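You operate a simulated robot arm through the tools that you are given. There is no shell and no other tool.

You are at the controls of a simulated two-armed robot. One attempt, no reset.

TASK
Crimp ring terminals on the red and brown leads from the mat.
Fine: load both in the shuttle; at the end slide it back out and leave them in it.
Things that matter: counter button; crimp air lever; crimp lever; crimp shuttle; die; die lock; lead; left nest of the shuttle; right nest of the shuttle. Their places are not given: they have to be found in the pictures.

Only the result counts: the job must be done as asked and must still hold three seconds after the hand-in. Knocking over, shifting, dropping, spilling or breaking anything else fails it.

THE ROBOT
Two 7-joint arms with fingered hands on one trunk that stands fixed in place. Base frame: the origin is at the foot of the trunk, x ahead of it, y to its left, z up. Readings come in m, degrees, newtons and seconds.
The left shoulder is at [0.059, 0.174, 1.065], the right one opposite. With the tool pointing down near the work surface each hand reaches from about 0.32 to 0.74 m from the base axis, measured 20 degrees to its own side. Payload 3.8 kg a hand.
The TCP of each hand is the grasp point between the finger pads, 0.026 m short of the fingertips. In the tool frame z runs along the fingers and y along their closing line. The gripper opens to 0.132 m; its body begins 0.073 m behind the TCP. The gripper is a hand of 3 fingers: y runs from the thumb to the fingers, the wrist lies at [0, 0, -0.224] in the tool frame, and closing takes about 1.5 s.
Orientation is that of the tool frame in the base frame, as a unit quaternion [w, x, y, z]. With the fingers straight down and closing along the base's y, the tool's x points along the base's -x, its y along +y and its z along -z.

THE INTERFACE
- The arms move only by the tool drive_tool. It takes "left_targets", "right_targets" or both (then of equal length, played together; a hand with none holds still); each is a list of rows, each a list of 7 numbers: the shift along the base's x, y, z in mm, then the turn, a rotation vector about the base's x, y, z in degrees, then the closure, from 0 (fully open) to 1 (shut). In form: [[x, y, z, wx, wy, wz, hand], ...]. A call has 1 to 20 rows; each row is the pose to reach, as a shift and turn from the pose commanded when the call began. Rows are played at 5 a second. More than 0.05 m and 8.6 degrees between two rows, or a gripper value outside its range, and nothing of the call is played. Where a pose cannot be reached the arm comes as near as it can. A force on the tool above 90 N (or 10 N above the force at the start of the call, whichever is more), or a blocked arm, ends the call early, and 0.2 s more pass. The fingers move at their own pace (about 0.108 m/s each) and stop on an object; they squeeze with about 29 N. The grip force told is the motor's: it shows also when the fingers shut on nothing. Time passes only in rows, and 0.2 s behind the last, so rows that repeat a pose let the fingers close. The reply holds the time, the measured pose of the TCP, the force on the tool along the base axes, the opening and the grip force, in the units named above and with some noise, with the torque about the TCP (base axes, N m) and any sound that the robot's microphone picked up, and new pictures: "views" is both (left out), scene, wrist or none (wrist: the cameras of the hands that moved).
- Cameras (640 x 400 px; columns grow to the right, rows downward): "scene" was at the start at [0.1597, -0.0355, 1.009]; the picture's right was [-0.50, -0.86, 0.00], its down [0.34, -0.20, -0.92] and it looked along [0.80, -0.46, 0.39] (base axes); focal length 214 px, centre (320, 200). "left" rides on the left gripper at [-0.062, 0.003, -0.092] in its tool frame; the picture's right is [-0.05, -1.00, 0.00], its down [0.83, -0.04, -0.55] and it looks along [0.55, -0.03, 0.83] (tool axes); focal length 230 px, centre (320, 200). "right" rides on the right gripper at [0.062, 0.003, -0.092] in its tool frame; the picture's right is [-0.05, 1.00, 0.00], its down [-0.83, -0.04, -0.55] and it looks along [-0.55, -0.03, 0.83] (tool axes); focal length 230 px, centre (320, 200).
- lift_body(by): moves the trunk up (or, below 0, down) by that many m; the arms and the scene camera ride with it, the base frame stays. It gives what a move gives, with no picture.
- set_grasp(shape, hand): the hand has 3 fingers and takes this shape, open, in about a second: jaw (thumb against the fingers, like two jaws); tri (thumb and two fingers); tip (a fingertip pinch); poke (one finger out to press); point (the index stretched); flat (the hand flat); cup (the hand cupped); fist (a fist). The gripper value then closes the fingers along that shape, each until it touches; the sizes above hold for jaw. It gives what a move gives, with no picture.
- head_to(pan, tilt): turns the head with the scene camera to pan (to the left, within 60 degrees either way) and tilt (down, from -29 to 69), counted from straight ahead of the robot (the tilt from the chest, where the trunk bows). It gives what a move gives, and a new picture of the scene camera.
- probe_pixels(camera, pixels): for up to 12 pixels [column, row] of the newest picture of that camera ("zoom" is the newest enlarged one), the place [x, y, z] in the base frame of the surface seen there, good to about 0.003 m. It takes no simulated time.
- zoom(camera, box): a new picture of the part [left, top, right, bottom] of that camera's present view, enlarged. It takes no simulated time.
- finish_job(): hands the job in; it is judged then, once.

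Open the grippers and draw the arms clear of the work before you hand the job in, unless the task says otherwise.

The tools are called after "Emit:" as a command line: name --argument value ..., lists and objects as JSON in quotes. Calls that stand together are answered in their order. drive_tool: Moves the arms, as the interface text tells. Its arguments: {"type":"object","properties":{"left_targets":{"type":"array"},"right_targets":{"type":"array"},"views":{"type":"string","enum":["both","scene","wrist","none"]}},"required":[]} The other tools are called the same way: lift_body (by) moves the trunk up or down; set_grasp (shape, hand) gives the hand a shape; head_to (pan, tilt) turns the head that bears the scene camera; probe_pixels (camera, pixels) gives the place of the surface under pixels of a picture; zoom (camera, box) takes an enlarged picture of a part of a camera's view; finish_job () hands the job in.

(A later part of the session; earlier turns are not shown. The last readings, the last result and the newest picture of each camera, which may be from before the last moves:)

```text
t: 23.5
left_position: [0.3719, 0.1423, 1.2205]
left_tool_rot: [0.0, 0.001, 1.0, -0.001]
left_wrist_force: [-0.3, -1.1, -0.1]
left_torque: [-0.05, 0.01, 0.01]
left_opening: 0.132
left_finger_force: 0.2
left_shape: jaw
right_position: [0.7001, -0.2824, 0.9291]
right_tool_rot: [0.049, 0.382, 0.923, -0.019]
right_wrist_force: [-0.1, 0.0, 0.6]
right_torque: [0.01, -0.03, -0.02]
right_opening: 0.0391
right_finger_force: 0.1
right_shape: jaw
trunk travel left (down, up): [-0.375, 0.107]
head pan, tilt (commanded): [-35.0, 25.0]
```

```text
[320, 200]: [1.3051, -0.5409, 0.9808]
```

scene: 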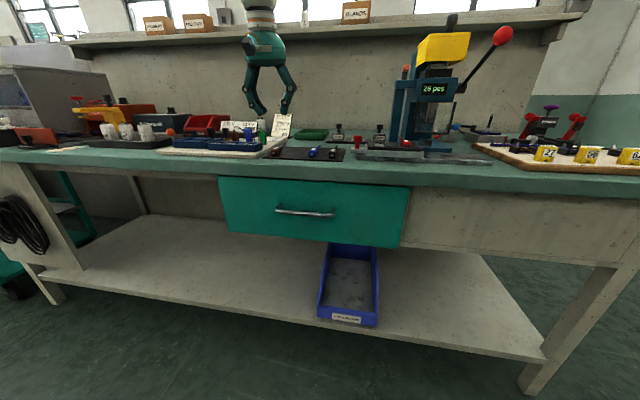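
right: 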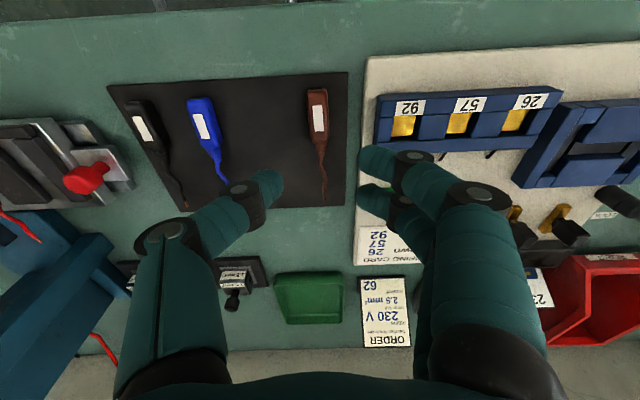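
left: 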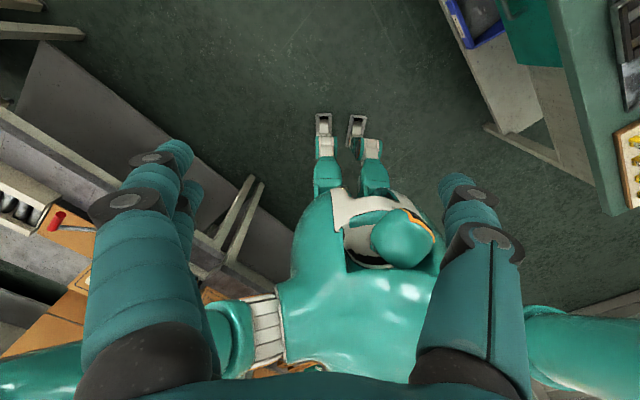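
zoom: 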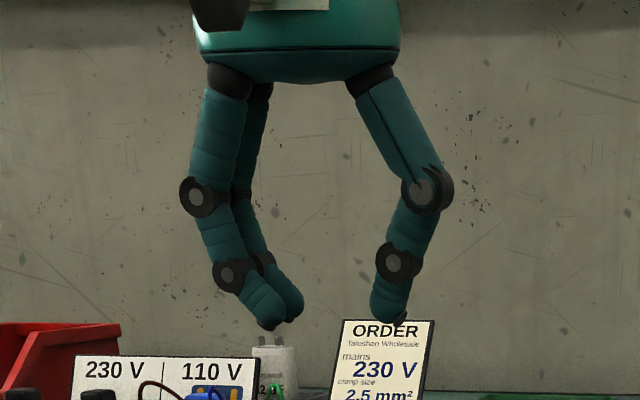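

Emit:
probe_pixels --camera "zoom" --pixels '[[226, 273], [214, 275], [265, 322], [282, 310], [230, 260], [196, 198], [182, 195], [300, 310], [385, 310], [396, 263], [262, 280], [225, 287]]'

```text
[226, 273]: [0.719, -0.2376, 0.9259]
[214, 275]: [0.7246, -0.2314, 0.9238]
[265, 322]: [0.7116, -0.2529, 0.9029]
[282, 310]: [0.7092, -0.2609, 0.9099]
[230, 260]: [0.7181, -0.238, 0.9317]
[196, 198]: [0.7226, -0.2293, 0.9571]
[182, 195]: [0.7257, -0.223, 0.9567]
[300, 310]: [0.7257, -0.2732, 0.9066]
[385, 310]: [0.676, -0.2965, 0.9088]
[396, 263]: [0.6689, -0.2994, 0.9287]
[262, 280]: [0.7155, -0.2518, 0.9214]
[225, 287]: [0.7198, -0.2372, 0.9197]
```

With the opening cut to 26 mm the knuckles' outer edge (47 mm from centre) clears the block at 50 mm. I set closure 0.80 and descend onto the brown handle.

Emit:
drive_tool --right_targets '[[-0.5, -0.5, 0, 0, 0, 0, 0.8], [-0.5, -0.5, -10, 0, 0, 0, 0.8], [-0.5, -0.5, -40, 0, 0, 0, 0.8], [-0.5, -0.5, -65, 0, 0, 0, 0.8], [-0.5, -0.5, -78, 0, 0, 0, 0.8], [-0.5, -0.5, -85, 0, 0, 0, 0.8], [-0.5, -0.5, -85, 0, 0, 0, 0.8]]' --views "both"

Emit:
zoom --camera "scene" --box '[225, 90, 325, 170]'

Emit:
zoom --camera "right" --box '[230, 90, 450, 260]'

```text
t: 25.1
left_position: [0.3719, 0.1415, 1.2201]
left_tool_rot: [0.0, 0.0, 1.0, -0.001]
left_wrist_force: [-0.2, 0.6, -0.3]
left_torque: [0.01, 0.0, -0.01]
left_opening: 0.1321
left_finger_force: 0.0
left_shape: jaw
right_position: [0.7019, -0.2829, 0.8448]
right_tool_rot: [0.049, 0.382, 0.923, -0.02]
right_wrist_force: [0.0, 0.0, 0.8]
right_torque: [0.01, 0.0, 0.02]
right_opening: 0.0267
right_finger_force: 0.0
right_shape: jaw
trunk travel left (down, up): [-0.375, 0.107]
head pan, tilt (commanded): [-35.0, 25.0]
```

scene: 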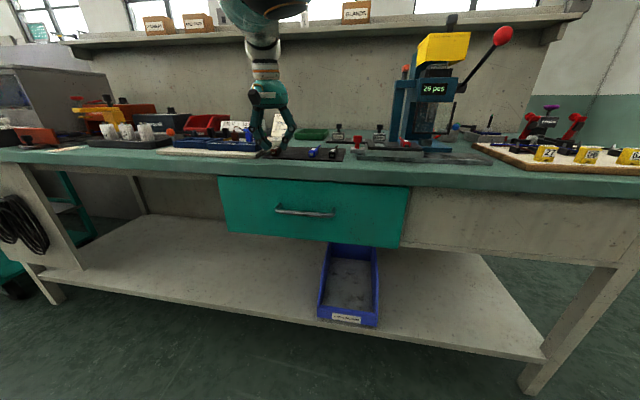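
right: 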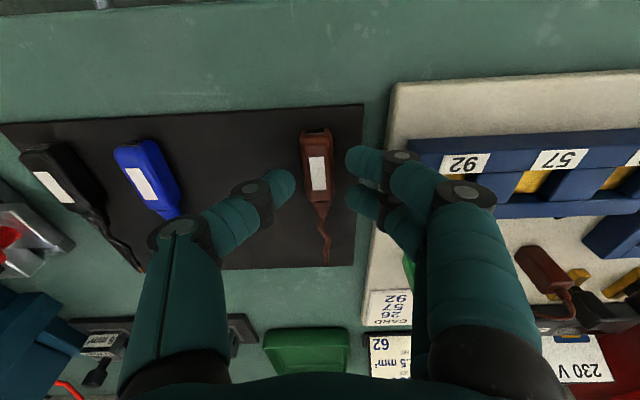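

```text
5.00 times, centred on (275, 130) of scene
```

zoom: 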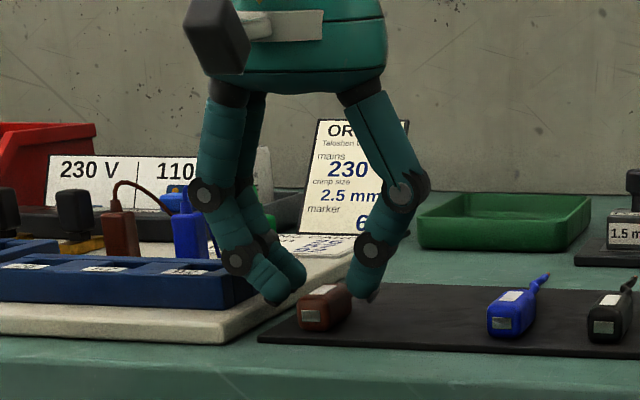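

```text
2.35 times, centred on (340, 175) of right
```

zoom: 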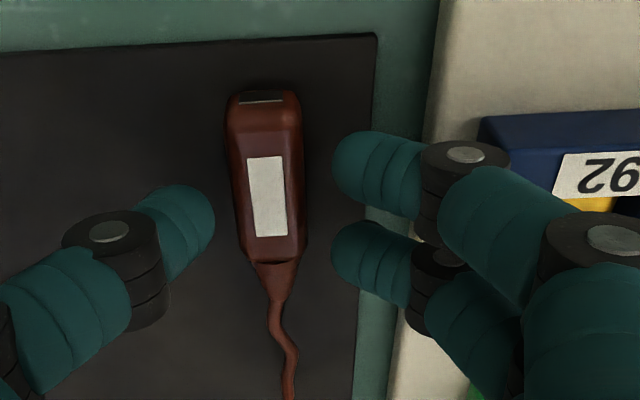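

The hand is 7 mm above grasp height. I probe the knuckle bottom and the block's end to confirm clearance before going lower.

Emit:
zoom --camera "scene" --box '[255, 130, 315, 165]'

Emit:
probe_pixels --camera "zoom" --pixels '[[180, 110], [185, 125], [170, 120], [155, 150], [185, 160], [230, 180], [260, 210], [230, 195], [175, 200], [160, 170]]'

```text
10.67 times, centred on (285, 148) of scene
```

zoom: 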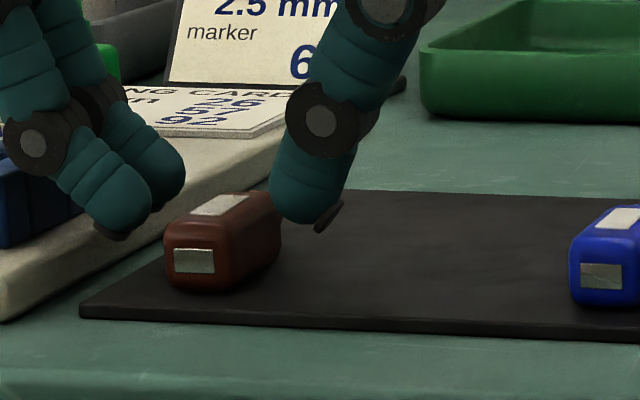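

```text
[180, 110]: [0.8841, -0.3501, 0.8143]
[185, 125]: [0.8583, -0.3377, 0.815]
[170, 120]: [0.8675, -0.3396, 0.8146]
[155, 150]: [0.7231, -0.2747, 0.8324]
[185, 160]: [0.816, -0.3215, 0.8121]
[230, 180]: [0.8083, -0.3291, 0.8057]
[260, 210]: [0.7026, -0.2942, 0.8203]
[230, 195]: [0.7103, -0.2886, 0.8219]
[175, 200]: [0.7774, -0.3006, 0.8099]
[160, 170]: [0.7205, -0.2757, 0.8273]
```

Emit:
probe_pixels --camera "zoom" --pixels '[[35, 145], [15, 145], [35, 165], [45, 170], [95, 120], [30, 195], [65, 205], [20, 180], [115, 235], [175, 180], [8, 160], [50, 185]]'

```text
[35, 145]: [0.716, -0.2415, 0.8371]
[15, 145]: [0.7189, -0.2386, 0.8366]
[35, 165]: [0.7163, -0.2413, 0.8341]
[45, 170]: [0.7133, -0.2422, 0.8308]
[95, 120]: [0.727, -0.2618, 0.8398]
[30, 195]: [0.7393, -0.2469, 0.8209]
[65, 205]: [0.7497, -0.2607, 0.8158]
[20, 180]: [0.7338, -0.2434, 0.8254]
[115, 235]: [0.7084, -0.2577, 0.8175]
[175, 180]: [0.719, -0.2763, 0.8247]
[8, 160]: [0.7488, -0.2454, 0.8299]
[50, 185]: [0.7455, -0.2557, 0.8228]
```

Clearance to the block is only ~2.5 mm, so I shift the hand 2.5 mm to the bench-right and narrow to closure 0.83, then descend the last 6.5 mm.

Emit:
drive_tool --right_targets '[[-1.77, -1.77, 0, 0, 0, 0, 0.83], [-1.77, -1.77, 0, 0, 0, 0, 0.83], [-1.77, -1.77, -3, 0, 0, 0, 0.83], [-1.77, -1.77, -6.5, 0, 0, 0, 0.83], [-1.77, -1.77, -6.5, 0, 0, 0, 0.83]]' --views "wrist"

Emit:
zoom --camera "scene" --box '[245, 125, 315, 170]'

Emit:
zoom --camera "right" --box '[230, 90, 450, 260]'

```text
t: 26.3
left_position: [0.3728, 0.1414, 1.2212]
left_tool_rot: [0.0, 0.0, 1.0, -0.001]
left_wrist_force: [0.2, 0.9, 0.0]
left_torque: [-0.01, 0.02, 0.02]
left_opening: 0.1318
left_finger_force: 0.0
left_shape: jaw
right_position: [0.698, -0.2846, 0.8378]
right_tool_rot: [0.048, 0.381, 0.923, -0.02]
right_wrist_force: [-0.3, 0.1, -0.4]
right_torque: [0.0, 0.05, 0.01]
right_opening: 0.0232
right_finger_force: 0.1
right_shape: jaw
trunk travel left (down, up): [-0.375, 0.107]
head pan, tilt (commanded): [-35.0, 25.0]
```

right: 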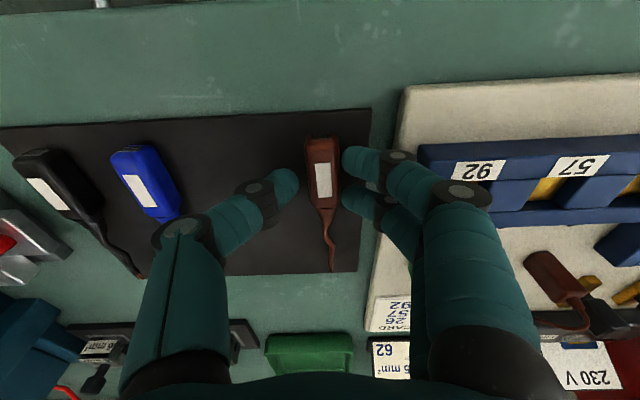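

```text
8.89 times, centred on (280, 148) of scene
```

zoom: 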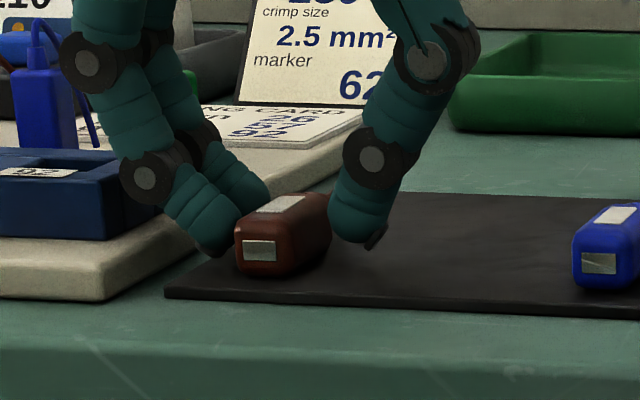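

```text
2.35 times, centred on (340, 175) of right
```

zoom: 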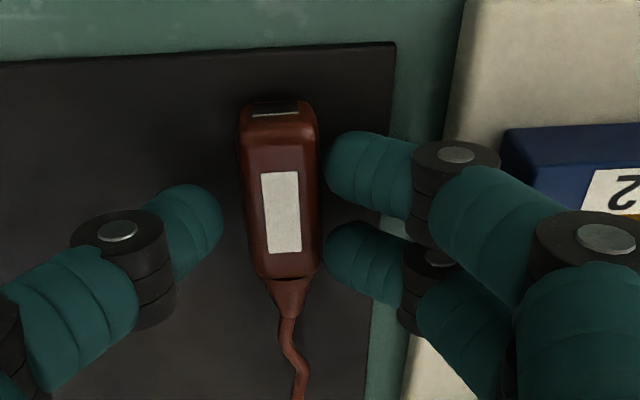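

Clear of the block, brown handle between fingers. I close the grip.

Emit:
drive_tool --right_targets '[[0, 0, 0, 0, 0, 0, 0.9], [0, 0, 0, 0, 0, 0, 1], [0, 0, 0, 0, 0, 0, 1], [0, 0, 0, 0, 0, 0, 1], [0, 0, 0, 0, 0, 0, 1]]' --views "wrist"

Emit:
zoom --camera "scene" --box '[245, 125, 315, 170]'

```text
t: 27.5
left_position: [0.3721, 0.1419, 1.2203]
left_tool_rot: [0.0, -0.001, 1.0, -0.001]
left_wrist_force: [0.6, 0.2, -0.3]
left_torque: [0.05, 0.01, -0.02]
left_opening: 0.1318
left_finger_force: 0.0
left_shape: jaw
right_position: [0.699, -0.2846, 0.8368]
right_tool_rot: [0.048, 0.382, 0.923, -0.019]
right_wrist_force: [0.2, -0.1, 0.4]
right_torque: [0.01, -0.01, 0.0]
right_opening: 0.013
right_finger_force: 29.1
right_shape: jaw
trunk travel left (down, up): [-0.375, 0.107]
head pan, tilt (commanded): [-35.0, 25.0]
```

right: 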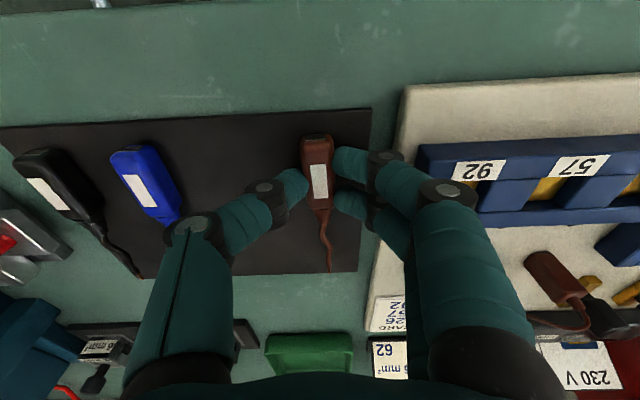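

```text
8.89 times, centred on (280, 148) of scene
```

zoom: 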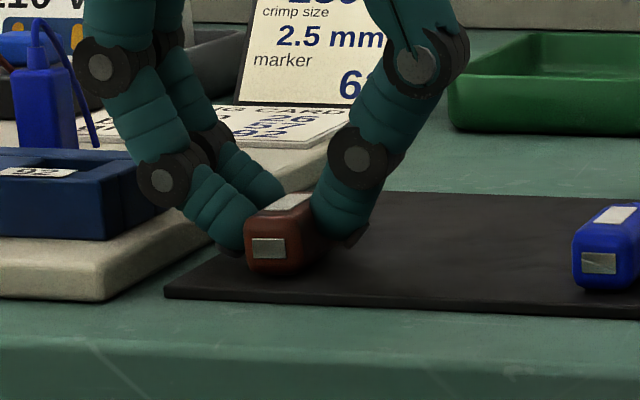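

Brown is gripped (29 N, 13 mm). I lift it 90 mm, moving slightly back toward the nest line, and check.

Emit:
drive_tool --right_targets '[[0, 0, 10, 0, 0, 0, 1], [0, 0, 35, 0, 0, 0, 1], [0, 0, 65, 0, 0, 0, 1], [0, 0, 95, 0, 0, 0, 1], [0, 0, 95, 0, 0, 0, 1]]' --views "both"

Emit:
probe_pixels --camera "right" --pixels '[[318, 140], [318, 150], [306, 160], [318, 160], [330, 160], [313, 190], [320, 200], [328, 190], [322, 212], [328, 270]]'

```text
t: 28.7
left_position: [0.3722, 0.1419, 1.2204]
left_tool_rot: [0.0, 0.001, 1.0, 0.0]
left_wrist_force: [0.5, -0.2, -1.0]
left_torque: [-0.01, 0.02, 0.02]
left_opening: 0.1321
left_finger_force: 0.1
left_shape: jaw
right_position: [0.7, -0.284, 0.9324]
right_tool_rot: [0.048, 0.382, 0.923, -0.02]
right_wrist_force: [-0.7, -0.7, -0.5]
right_torque: [0.0, -0.01, 0.0]
right_opening: 0.0132
right_finger_force: 29.6
right_shape: jaw
trunk travel left (down, up): [-0.375, 0.107]
head pan, tilt (commanded): [-35.0, 25.0]
```

scene: 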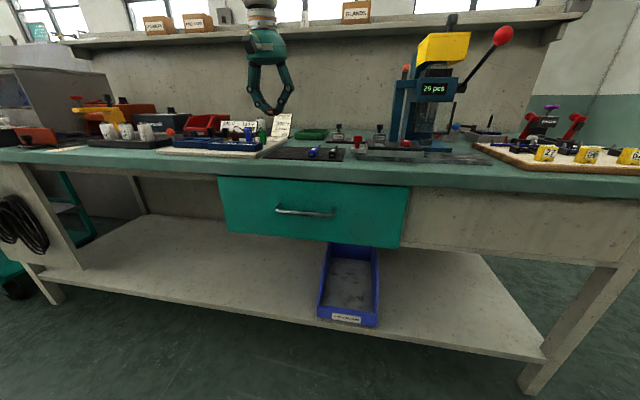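
right: 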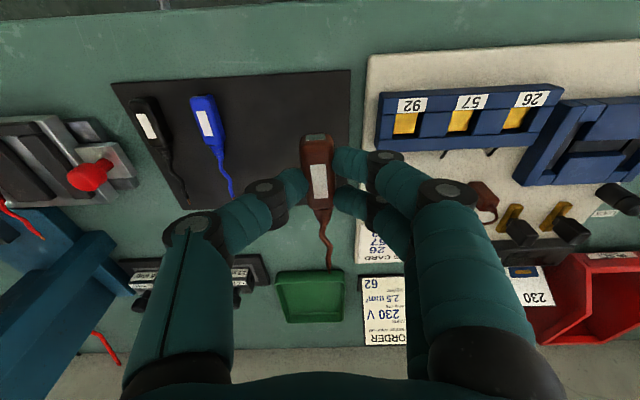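

```text
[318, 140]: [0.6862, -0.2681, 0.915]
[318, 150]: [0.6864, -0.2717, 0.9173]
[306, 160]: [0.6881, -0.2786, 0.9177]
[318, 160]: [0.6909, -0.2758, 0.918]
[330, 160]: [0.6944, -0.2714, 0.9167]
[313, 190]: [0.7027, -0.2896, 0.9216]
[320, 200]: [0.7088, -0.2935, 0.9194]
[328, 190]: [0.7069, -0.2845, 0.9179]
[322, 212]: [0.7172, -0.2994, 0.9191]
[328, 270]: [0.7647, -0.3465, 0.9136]
```

The brown lead hangs level; I carry it over to above the left nest.

Emit:
drive_tool --right_targets '[[-21, -26, 0, 0, 0, 0, 1], [-42, -52, 0, 0, 0, 0, 1], [-63, -78, 0, 0, 0, 0, 1], [-84, -104, 0, 0, 0, 0, 1], [-105, -130, 0, 0, 0, 0, 1], [-126, -156, 0, 0, 0, 0, 1], [-147, -182, 0, 0, 0, 0, 1], [-166.7, -206.3, 0, 0, 0, 0, 1], [-166.7, -206.3, 0, 0, 0, 0, 1]]' --views "both"

Emit:
zoom --camera "right" --box '[230, 60, 430, 220]'

```text
t: 30.7
left_position: [0.3717, 0.1424, 1.2209]
left_tool_rot: [0.0, 0.0, 1.0, -0.001]
left_wrist_force: [0.1, -0.7, 0.4]
left_torque: [-0.03, 0.01, -0.02]
left_opening: 0.1321
left_finger_force: 0.0
left_shape: jaw
right_position: [0.5318, -0.4919, 0.9321]
right_tool_rot: [0.048, 0.381, 0.923, -0.02]
right_wrist_force: [-0.3, 0.4, -0.1]
right_torque: [-0.02, 0.01, 0.0]
right_opening: 0.013
right_finger_force: 29.2
right_shape: jaw
trunk travel left (down, up): [-0.375, 0.107]
head pan, tilt (commanded): [-35.0, 25.0]
```

scene: 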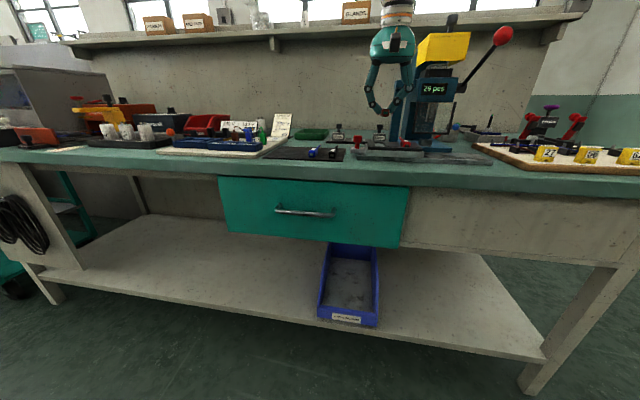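
right: 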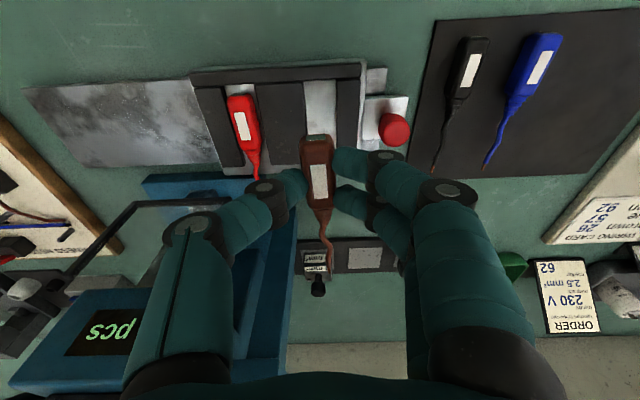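

```text
2.50 times, centred on (330, 140) of right
```

zoom: 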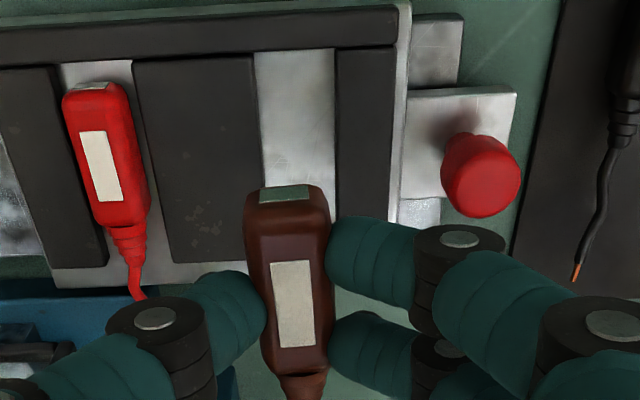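

Brown is above the left slot. I probe handle and slot edges for final alignment, plus the red lead's seat.

Emit:
probe_pixels --camera "zoom" --pixels '[[254, 90], [262, 90], [330, 90], [339, 90], [256, 160], [264, 160], [331, 160], [340, 160], [295, 45], [295, 56]]'

Emit:
probe_pixels --camera "zoom" --pixels '[[285, 190], [250, 225], [285, 225], [322, 225], [258, 290], [292, 290], [328, 290], [268, 350], [300, 350], [330, 350], [300, 370]]'

Emit:
probe_pixels --camera "zoom" --pixels '[[90, 85], [68, 130], [98, 130], [130, 130], [85, 200], [120, 200], [145, 200], [125, 235], [135, 290], [25, 130], [200, 130], [370, 130]]'

```text
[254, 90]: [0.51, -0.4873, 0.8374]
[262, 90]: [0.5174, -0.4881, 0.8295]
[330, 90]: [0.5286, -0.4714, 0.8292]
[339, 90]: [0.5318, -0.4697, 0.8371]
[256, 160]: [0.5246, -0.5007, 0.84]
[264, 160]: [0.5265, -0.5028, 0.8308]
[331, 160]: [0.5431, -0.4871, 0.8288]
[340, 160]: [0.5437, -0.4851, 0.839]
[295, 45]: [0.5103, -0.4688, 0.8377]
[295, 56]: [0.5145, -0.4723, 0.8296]
```

```text
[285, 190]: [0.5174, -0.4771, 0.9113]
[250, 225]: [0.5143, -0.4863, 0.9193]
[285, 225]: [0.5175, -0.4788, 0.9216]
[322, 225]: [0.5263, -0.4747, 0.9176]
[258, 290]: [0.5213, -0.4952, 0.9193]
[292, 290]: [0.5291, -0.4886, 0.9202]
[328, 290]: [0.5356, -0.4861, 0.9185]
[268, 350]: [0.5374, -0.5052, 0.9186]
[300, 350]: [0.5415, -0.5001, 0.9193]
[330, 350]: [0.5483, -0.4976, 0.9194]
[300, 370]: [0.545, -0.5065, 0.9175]
```

```text
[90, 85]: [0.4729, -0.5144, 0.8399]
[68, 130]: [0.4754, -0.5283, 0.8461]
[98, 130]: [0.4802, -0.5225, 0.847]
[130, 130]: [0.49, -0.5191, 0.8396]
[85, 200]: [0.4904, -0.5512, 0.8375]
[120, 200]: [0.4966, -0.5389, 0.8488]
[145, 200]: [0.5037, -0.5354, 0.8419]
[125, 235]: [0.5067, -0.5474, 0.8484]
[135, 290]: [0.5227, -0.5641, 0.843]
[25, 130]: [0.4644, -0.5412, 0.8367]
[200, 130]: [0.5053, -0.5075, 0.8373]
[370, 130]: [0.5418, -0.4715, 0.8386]
```

Handle is within 1.5 mm of the slot centre; I shift 1 mm in x and y and lower 64 mm, then check.

Emit:
drive_tool --right_targets '[[1, 1, -20, 0, 0, 0, 1], [1, 1, -45, 0, 0, 0, 1], [1, 1, -58, 0, 0, 0, 1], [1, 1, -64, 0, 0, 0, 1], [1, 1, -64, 0, 0, 0, 1]]' --views "wrist"

Emit:
zoom --camera "scene" --box '[345, 120, 445, 165]'

Emit:
zoom --camera "right" --box '[230, 90, 430, 250]'

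```text
t: 31.9
left_position: [0.3714, 0.1418, 1.2212]
left_tool_rot: [0.0, 0.0, 1.0, -0.001]
left_wrist_force: [-0.8, -0.1, -0.9]
left_torque: [0.02, 0.0, 0.03]
left_opening: 0.1318
left_finger_force: 0.1
left_shape: jaw
right_position: [0.5339, -0.4893, 0.8675]
right_tool_rot: [0.048, 0.382, 0.923, -0.02]
right_wrist_force: [-0.3, -0.4, -1.1]
right_torque: [0.0, 0.03, -0.02]
right_opening: 0.0133
right_finger_force: 28.6
right_shape: jaw
trunk travel left (down, up): [-0.375, 0.107]
head pan, tilt (commanded): [-35.0, 25.0]
```

right: 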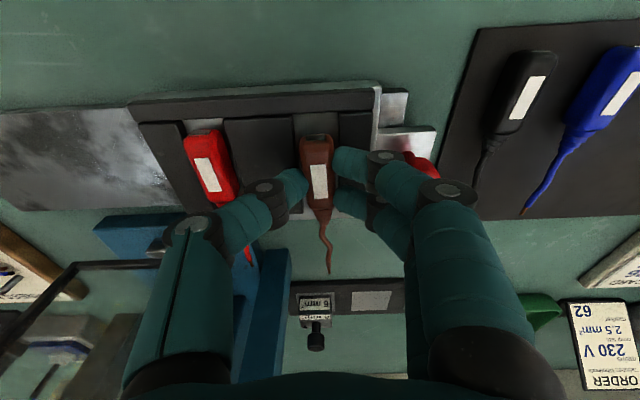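

```text
6.40 times, centred on (395, 142) of scene
```

zoom: 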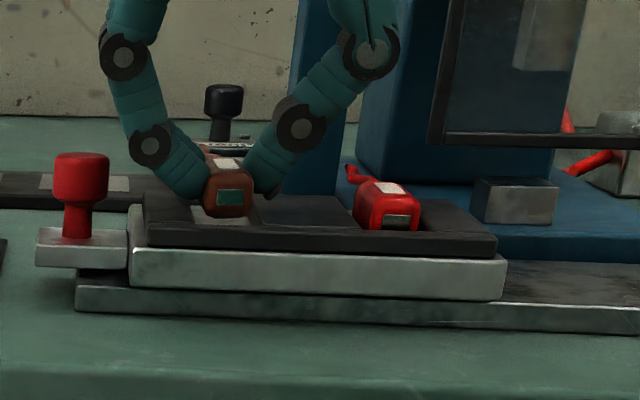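

```text
2.50 times, centred on (330, 170) of right
```

zoom: 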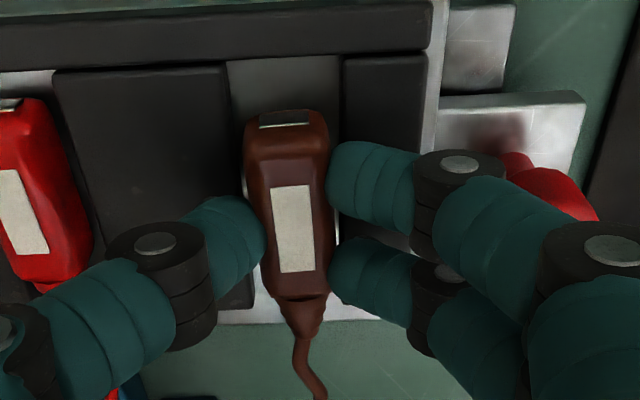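

The finger knuckle is close to the red shuttle knob on the left, so I measure that gap before opening.

Emit:
zoom --camera "scene" --box '[345, 130, 395, 165]'

Emit:
probe_pixels --camera "zoom" --pixels '[[240, 60], [210, 60], [205, 70], [125, 110], [80, 110], [165, 110], [160, 80], [122, 70], [245, 75], [90, 150], [330, 180], [340, 130]]'

```text
11.43 times, centred on (370, 148) of scene
```

zoom: 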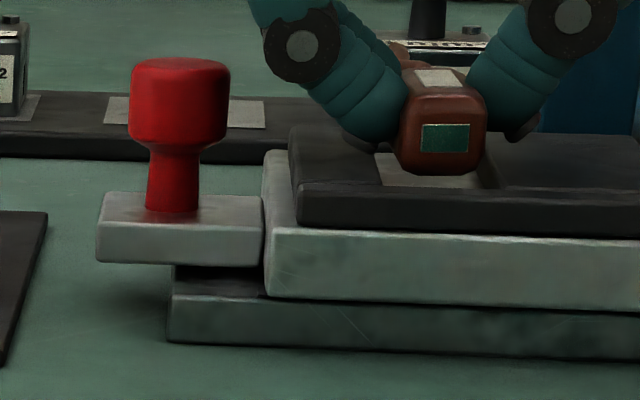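

```text
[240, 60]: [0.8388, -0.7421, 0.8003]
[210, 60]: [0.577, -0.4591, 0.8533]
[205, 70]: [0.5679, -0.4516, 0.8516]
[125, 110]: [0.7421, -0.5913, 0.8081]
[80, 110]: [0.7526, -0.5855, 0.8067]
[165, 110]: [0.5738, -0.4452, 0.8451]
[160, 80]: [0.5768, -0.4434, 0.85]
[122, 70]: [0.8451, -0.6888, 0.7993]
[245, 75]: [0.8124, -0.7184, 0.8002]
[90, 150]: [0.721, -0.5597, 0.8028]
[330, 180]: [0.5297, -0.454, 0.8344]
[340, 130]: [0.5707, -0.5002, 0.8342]
```

Emit:
probe_pixels --camera "zoom" --pixels '[[298, 45], [270, 50], [228, 100], [225, 80], [180, 100], [133, 90], [285, 80], [340, 90], [380, 120], [195, 180], [150, 180], [180, 62]]'

```text
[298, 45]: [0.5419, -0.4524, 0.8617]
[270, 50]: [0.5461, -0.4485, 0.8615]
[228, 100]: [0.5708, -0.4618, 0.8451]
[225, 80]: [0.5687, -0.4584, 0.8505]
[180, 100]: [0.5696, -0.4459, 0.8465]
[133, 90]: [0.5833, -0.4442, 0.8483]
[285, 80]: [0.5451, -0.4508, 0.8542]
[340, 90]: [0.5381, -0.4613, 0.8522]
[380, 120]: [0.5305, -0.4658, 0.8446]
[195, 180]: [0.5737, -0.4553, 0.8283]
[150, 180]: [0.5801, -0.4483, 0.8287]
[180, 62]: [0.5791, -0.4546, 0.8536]
```

The knuckle edge (-0.071) is ~6 mm from the knob edge (-0.0765), so I'll open only to ~20 mm. First I lower the last few millimetres.

Emit:
drive_tool --right_targets '[[0, 0, -2, 0, 0, 0, 1], [0, 0, -3.5, 0, 0, 0, 1], [0, 0, -3.5, 0, 0, 0, 1]]' --views "none"

Emit:
zoom --camera "scene" --box '[345, 130, 395, 165]'

```text
t: 32.7
left_position: [0.3714, 0.1409, 1.2195]
left_tool_rot: [0.0, 0.0, 1.0, -0.001]
left_wrist_force: [0.2, -0.3, -0.2]
left_torque: [0.02, 0.01, 0.01]
left_opening: 0.1317
left_finger_force: 0.0
left_shape: jaw
right_position: [0.5338, -0.4895, 0.8644]
right_tool_rot: [0.048, 0.382, 0.923, -0.021]
right_wrist_force: [0.4, 0.1, 2.7]
right_torque: [0.04, -0.02, 0.01]
right_opening: 0.0129
right_finger_force: 28.7
right_shape: jaw
trunk travel left (down, up): [-0.375, 0.107]
head pan, tilt (commanded): [-35.0, 25.0]
```

```text
11.43 times, centred on (370, 148) of scene
```

zoom: 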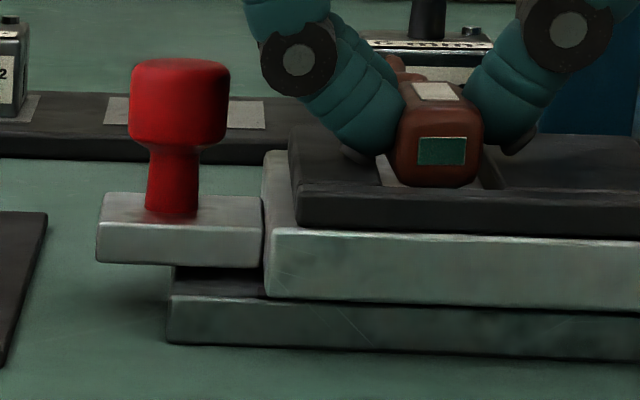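

Light contact (2.7 N): the handle is down in the slot. I open gently to ~20 mm.

Emit:
drive_tool --right_targets '[[0, 0, 0, 0, 0, 0, 0.9], [0, 0, 0, 0, 0, 0, 0.86], [0, 0, 0, 0, 0, 0, 0.85], [0, 0, 0, 0, 0, 0, 0.85]]' --views "wrist"

Emit:
zoom --camera "scene" --box '[345, 130, 395, 165]'

```text
t: 33.7
left_position: [0.3716, 0.1422, 1.221]
left_tool_rot: [0.0, 0.0, 1.0, -0.001]
left_wrist_force: [-0.6, 0.1, 0.2]
left_torque: [-0.03, 0.01, -0.01]
left_opening: 0.1322
left_finger_force: 0.1
left_shape: jaw
right_position: [0.5344, -0.4897, 0.864]
right_tool_rot: [0.048, 0.382, 0.923, -0.02]
right_wrist_force: [0.1, -1.0, 1.3]
right_torque: [0.05, 0.0, 0.0]
right_opening: 0.0192
right_finger_force: 0.0
right_shape: jaw
trunk travel left (down, up): [-0.375, 0.107]
head pan, tilt (commanded): [-35.0, 25.0]
```

right: 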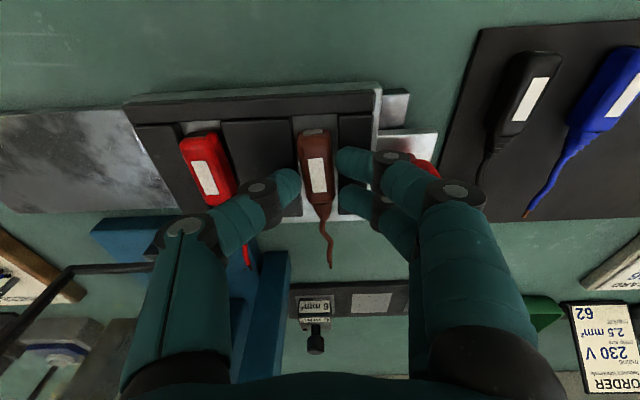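

```text
11.43 times, centred on (370, 148) of scene
```

zoom: 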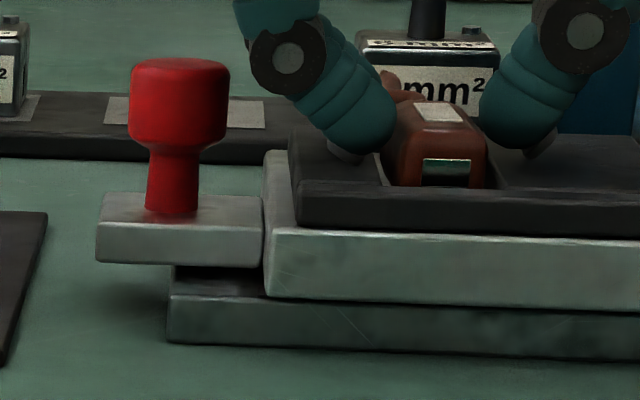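

The brown lead sits in the left slot. I raise the hand straight up, gently first.

Emit:
drive_tool --right_targets '[[0, 0, 5, 0, 0, 0, 0.85], [0, 0, 15, 0, 0, 0, 0.85], [0, 0, 30, 0, 0, 0, 0.8], [0, 0, 60, 0, 0, 0, 0.7], [0, 0, 90, 0, 0, 0, 0.7], [0, 0, 90, 0, 0, 0, 0.7]]' --views "both"

Emit:
zoom --camera "right" --box '[180, 60, 430, 260]'

Emit:
zoom --camera "scene" --box '[345, 105, 465, 170]'

```text
t: 35.1
left_position: [0.372, 0.1414, 1.2206]
left_tool_rot: [0.0, 0.0, 1.0, -0.001]
left_wrist_force: [-0.1, 0.5, 0.6]
left_torque: [0.02, -0.06, 0.05]
left_opening: 0.132
left_finger_force: 0.0
left_shape: jaw
right_position: [0.5336, -0.4905, 0.955]
right_tool_rot: [0.049, 0.382, 0.923, -0.02]
right_wrist_force: [-0.2, 0.0, -0.2]
right_torque: [-0.01, 0.0, 0.0]
right_opening: 0.0394
right_finger_force: 0.0
right_shape: jaw
trunk travel left (down, up): [-0.375, 0.107]
head pan, tilt (commanded): [-35.0, 25.0]
```

scene: 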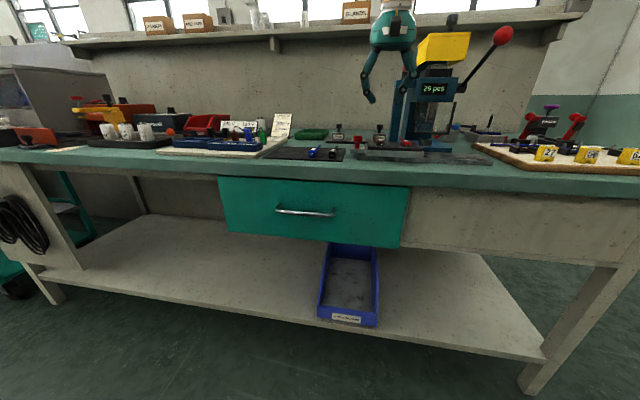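
right: 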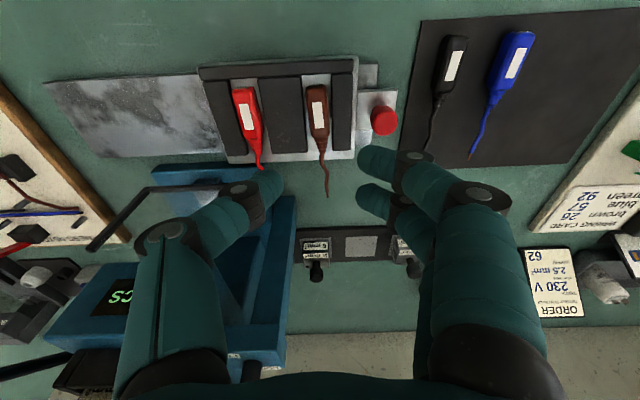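

```text
2.00 times, centred on (305, 160) of right
```

zoom: 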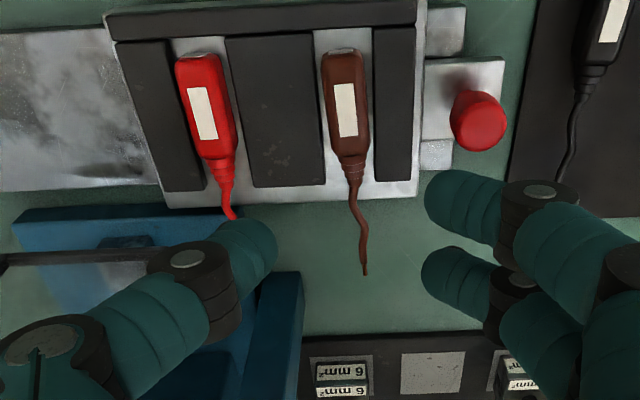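

```text
5.33 times, centred on (405, 138) of scene
```

zoom: 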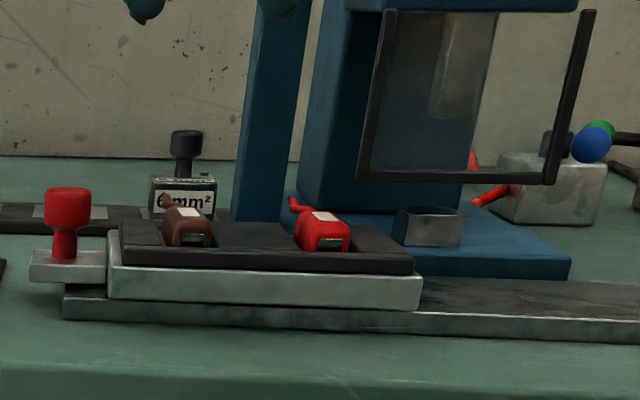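

Both leads are seated with wires pointing straight back. Now I measure the anvil and ram position precisely to know how far the shuttle must travel.

Emit:
zoom --camera "scene" --box '[400, 100, 460, 160]'

Emit:
probe_pixels --camera "zoom" --pixels '[[320, 200]]'

```text
6.67 times, centred on (430, 130) of scene
```

zoom: 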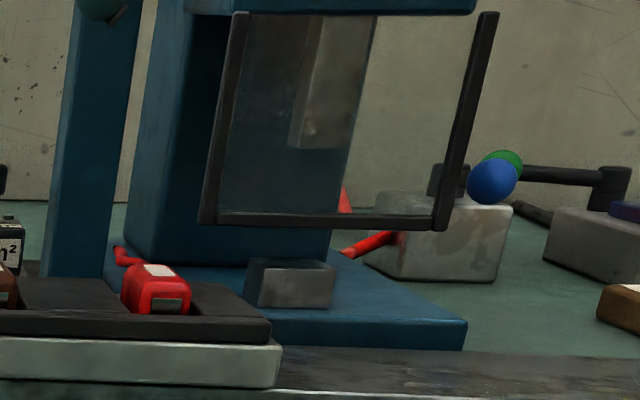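

```text
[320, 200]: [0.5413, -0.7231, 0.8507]
```

Emit:
probe_pixels --camera "zoom" --pixels '[[250, 285], [285, 290], [327, 290], [262, 261], [295, 263], [330, 264], [255, 268], [325, 272], [300, 135], [330, 140], [330, 60], [295, 120]]'

Emit:
probe_pixels --camera "zoom" --pixels '[[207, 215], [238, 15], [440, 222], [490, 20], [320, 218], [125, 255], [155, 270], [160, 300], [275, 330], [460, 330], [255, 335], [275, 370]]'

```text
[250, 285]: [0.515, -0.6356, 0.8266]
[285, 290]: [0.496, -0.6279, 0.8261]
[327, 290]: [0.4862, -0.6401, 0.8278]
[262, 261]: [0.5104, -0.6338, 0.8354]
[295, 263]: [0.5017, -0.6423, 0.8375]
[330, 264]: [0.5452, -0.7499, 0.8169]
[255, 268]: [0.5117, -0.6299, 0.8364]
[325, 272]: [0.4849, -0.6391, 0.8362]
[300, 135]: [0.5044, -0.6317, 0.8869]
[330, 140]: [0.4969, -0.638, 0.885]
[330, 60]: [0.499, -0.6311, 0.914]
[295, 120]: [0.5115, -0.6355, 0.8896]
```

```text
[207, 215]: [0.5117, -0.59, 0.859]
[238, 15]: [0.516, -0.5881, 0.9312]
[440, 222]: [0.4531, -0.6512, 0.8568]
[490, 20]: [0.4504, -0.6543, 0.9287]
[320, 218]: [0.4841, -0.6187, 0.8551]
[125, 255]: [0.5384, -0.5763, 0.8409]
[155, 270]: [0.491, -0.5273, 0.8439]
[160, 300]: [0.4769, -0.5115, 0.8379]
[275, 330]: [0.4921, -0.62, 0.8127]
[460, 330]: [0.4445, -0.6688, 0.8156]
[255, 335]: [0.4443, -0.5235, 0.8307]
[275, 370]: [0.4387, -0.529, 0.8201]
```

Die/ram centre is at offset s≈0.0977, so red needs ~68 mm travel and brown ~127 mm of shuttle travel. I refine the knob position from the wrist camera before grasping it.

Emit:
zoom --camera "right" --box '[340, 70, 420, 170]'

Emit:
probe_pixels --camera "zoom" --pixels '[[320, 200]]'

```text
4.00 times, centred on (380, 120) of right
```

zoom: 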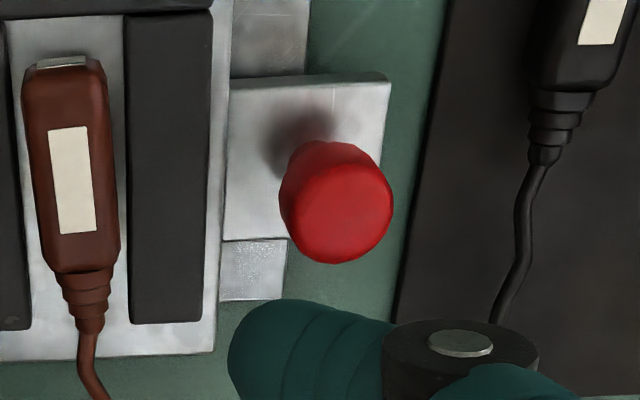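

```text
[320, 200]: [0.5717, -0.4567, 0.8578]
```

Emit:
probe_pixels --camera "zoom" --pixels '[[340, 210], [300, 215], [385, 210], [345, 170], [340, 255], [320, 150], [232, 100], [380, 90], [228, 230], [285, 160], [60, 65], [220, 250]]'

```text
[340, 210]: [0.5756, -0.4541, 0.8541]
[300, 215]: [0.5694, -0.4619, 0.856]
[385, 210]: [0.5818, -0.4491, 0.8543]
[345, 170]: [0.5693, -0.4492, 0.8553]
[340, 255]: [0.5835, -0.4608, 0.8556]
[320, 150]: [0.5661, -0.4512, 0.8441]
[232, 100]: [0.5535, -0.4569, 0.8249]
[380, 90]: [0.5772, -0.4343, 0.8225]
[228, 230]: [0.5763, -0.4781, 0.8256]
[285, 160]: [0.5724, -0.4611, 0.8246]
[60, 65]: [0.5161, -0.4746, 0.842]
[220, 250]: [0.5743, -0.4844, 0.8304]
```

Knob centre is at about (0.576,-0.454), top z≈0.855, radius ~10 mm. I move above it with a slightly stronger lean and closure 0.77 (30 mm), then descend part way.

Emit:
drive_tool --right_targets '[[13, 12.5, 0, -1, -1, 0, 0.74], [26, 25, 0, -2, -2, 0, 0.77], [39.9, 37.9, 0, -2.83, -2.83, 0, 0.77], [39.9, 37.9, -25, -2.83, -2.83, 0, 0.77], [39.9, 37.9, -50, -2.83, -2.83, 0, 0.77], [39.9, 37.9, -65, -2.83, -2.83, 0, 0.77], [39.9, 37.9, -65, -2.83, -2.83, 0, 0.77]]' --views "wrist"

Emit:
zoom --camera "right" --box '[220, 80, 420, 240]'

Emit:
zoom --camera "scene" --box '[320, 100, 420, 165]'

```text
t: 36.7
left_position: [0.3724, 0.1419, 1.2211]
left_tool_rot: [-0.001, 0.0, 1.0, -0.001]
left_wrist_force: [-0.6, 0.0, -1.0]
left_torque: [0.01, -0.01, 0.01]
left_opening: 0.1319
left_finger_force: 0.0
left_shape: jaw
right_position: [0.5729, -0.4528, 0.89]
right_tool_rot: [0.081, 0.381, 0.92, -0.033]
right_wrist_force: [-0.3, 1.0, -0.5]
right_torque: [0.01, -0.02, 0.01]
right_opening: 0.0307
right_finger_force: 0.1
right_shape: jaw
trunk travel left (down, up): [-0.375, 0.107]
head pan, tilt (commanded): [-35.0, 25.0]
```

right: 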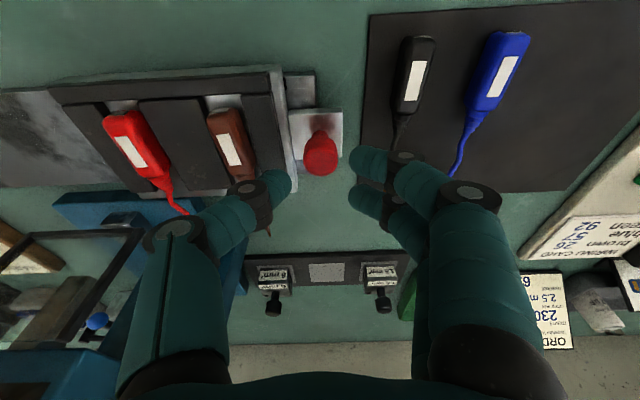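

```text
2.50 times, centred on (320, 160) of right
```

zoom: 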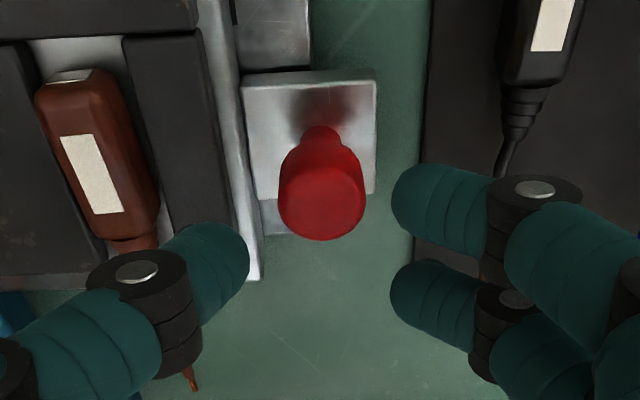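

```text
6.15 times, centred on (370, 132) of scene
```

zoom: 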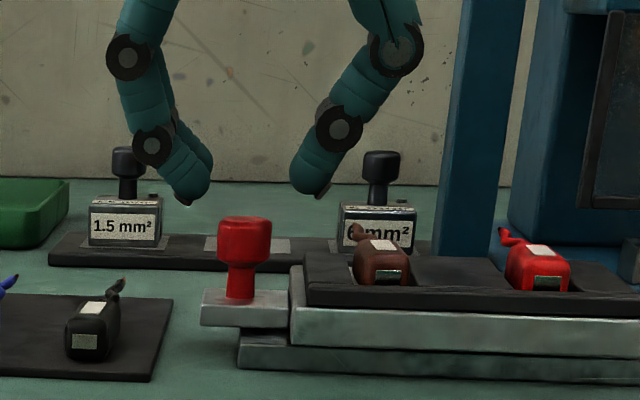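

The knob is centred between thumb and fingers. I descend 21 mm to z≈0.869 and close on it.

Emit:
drive_tool --right_targets '[[0, 0, -10, 0, 0, 0, 0.77], [0, 0, -21, 0, 0, 0, 0.77], [0, 0, -21, 0, 0, 0, 0.85], [0, 0, -21, 0, 0, 0, 1], [0, 0, -21, 0, 0, 0, 1], [0, 0, -21, 0, 0, 0, 1]]' --views "wrist"

Emit:
zoom --camera "scene" --box '[320, 100, 420, 165]'

```text
t: 38.1
left_position: [0.3719, 0.1409, 1.2203]
left_tool_rot: [0.0, 0.0, 1.0, -0.001]
left_wrist_force: [-0.9, 0.2, -0.1]
left_torque: [0.01, 0.01, -0.01]
left_opening: 0.132
left_finger_force: 0.0
left_shape: jaw
right_position: [0.5725, -0.4527, 0.8668]
right_tool_rot: [0.08, 0.381, 0.921, -0.033]
right_wrist_force: [-3.7, 1.8, -2.3]
right_torque: [0.17, 0.06, -0.04]
right_opening: 0.0114
right_finger_force: 28.8
right_shape: jaw
trunk travel left (down, up): [-0.375, 0.107]
head pan, tilt (commanded): [-35.0, 25.0]
```

right: 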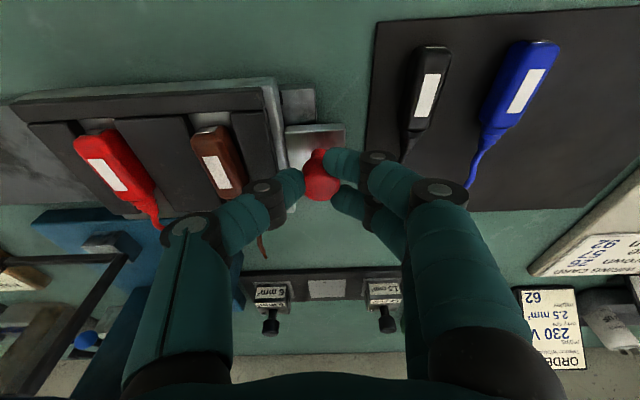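

```text
6.15 times, centred on (370, 132) of scene
```

zoom: 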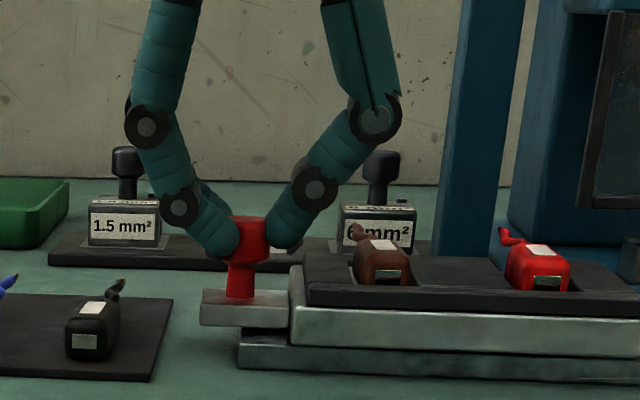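

The knob is gripped. I slide the shuttle 20 mm to the right along the rail as a test, watching force.

Emit:
drive_tool --right_targets '[[-3.5, -3.5, 0, 0, 0, 0, 1], [-7.1, -7.1, 0, 0, 0, 0, 1], [-10.6, -10.6, 0, 0, 0, 0, 1], [-14.1, -14.1, 0, 0, 0, 0, 1]]' --views "wrist"

Emit:
zoom --camera "scene" --box '[340, 100, 460, 170]'

```text
t: 39.1
left_position: [0.3713, 0.1426, 1.2212]
left_tool_rot: [0.0, 0.0, 1.0, -0.001]
left_wrist_force: [0.0, -0.3, 0.6]
left_torque: [-0.02, 0.0, 0.0]
left_opening: 0.1322
left_finger_force: 0.1
left_shape: jaw
right_position: [0.5584, -0.4664, 0.8668]
right_tool_rot: [0.08, 0.381, 0.921, -0.033]
right_wrist_force: [-3.2, 4.7, -6.1]
right_torque: [0.2, 0.05, -0.05]
right_opening: 0.011
right_finger_force: 29.0
right_shape: jaw
trunk travel left (down, up): [-0.375, 0.107]
head pan, tilt (commanded): [-35.0, 25.0]
```

right: 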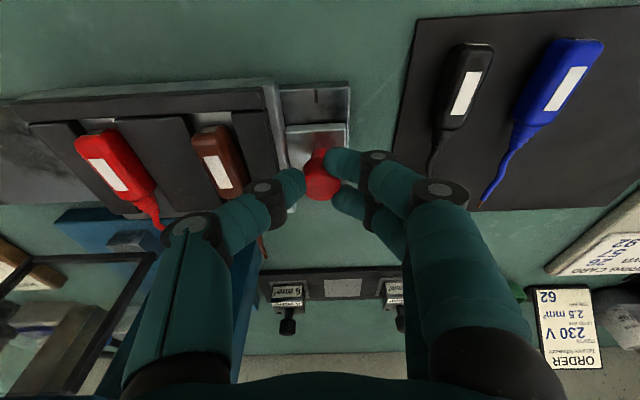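

```text
5.33 times, centred on (400, 135) of scene
```

zoom: 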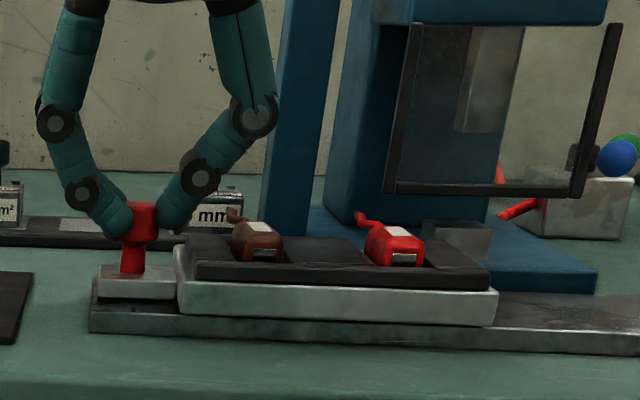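

The shuttle slides freely. A small mark shows on the newly exposed rail at (318,97); I zoom to see it.

Emit:
zoom --camera "right" --box '[270, 70, 370, 150]'

Emit:
probe_pixels --camera "zoom" --pixels '[[308, 165], [190, 200], [300, 100], [500, 90]]'

Emit:
zoom --camera "scene" --box '[350, 140, 400, 170]'

```text
5.00 times, centred on (320, 110) of right
```

zoom: 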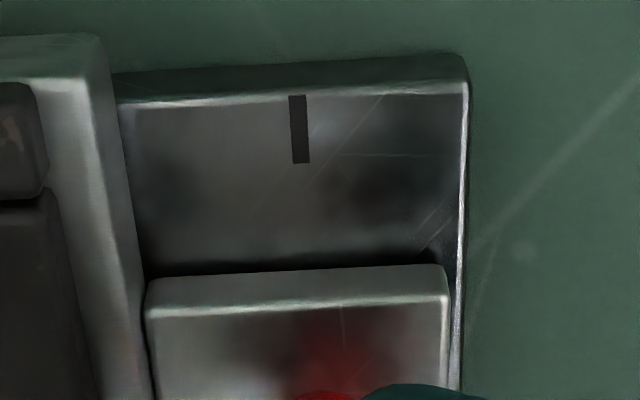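

```text
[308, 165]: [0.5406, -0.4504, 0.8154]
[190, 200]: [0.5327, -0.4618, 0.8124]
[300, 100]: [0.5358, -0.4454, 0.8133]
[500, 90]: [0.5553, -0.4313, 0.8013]
```

```text
12.80 times, centred on (375, 155) of scene
```

zoom: 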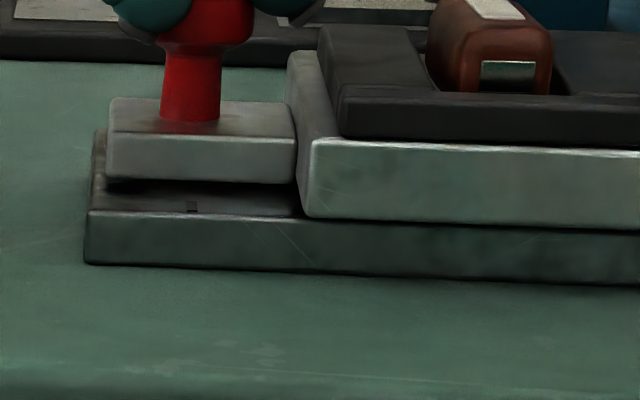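

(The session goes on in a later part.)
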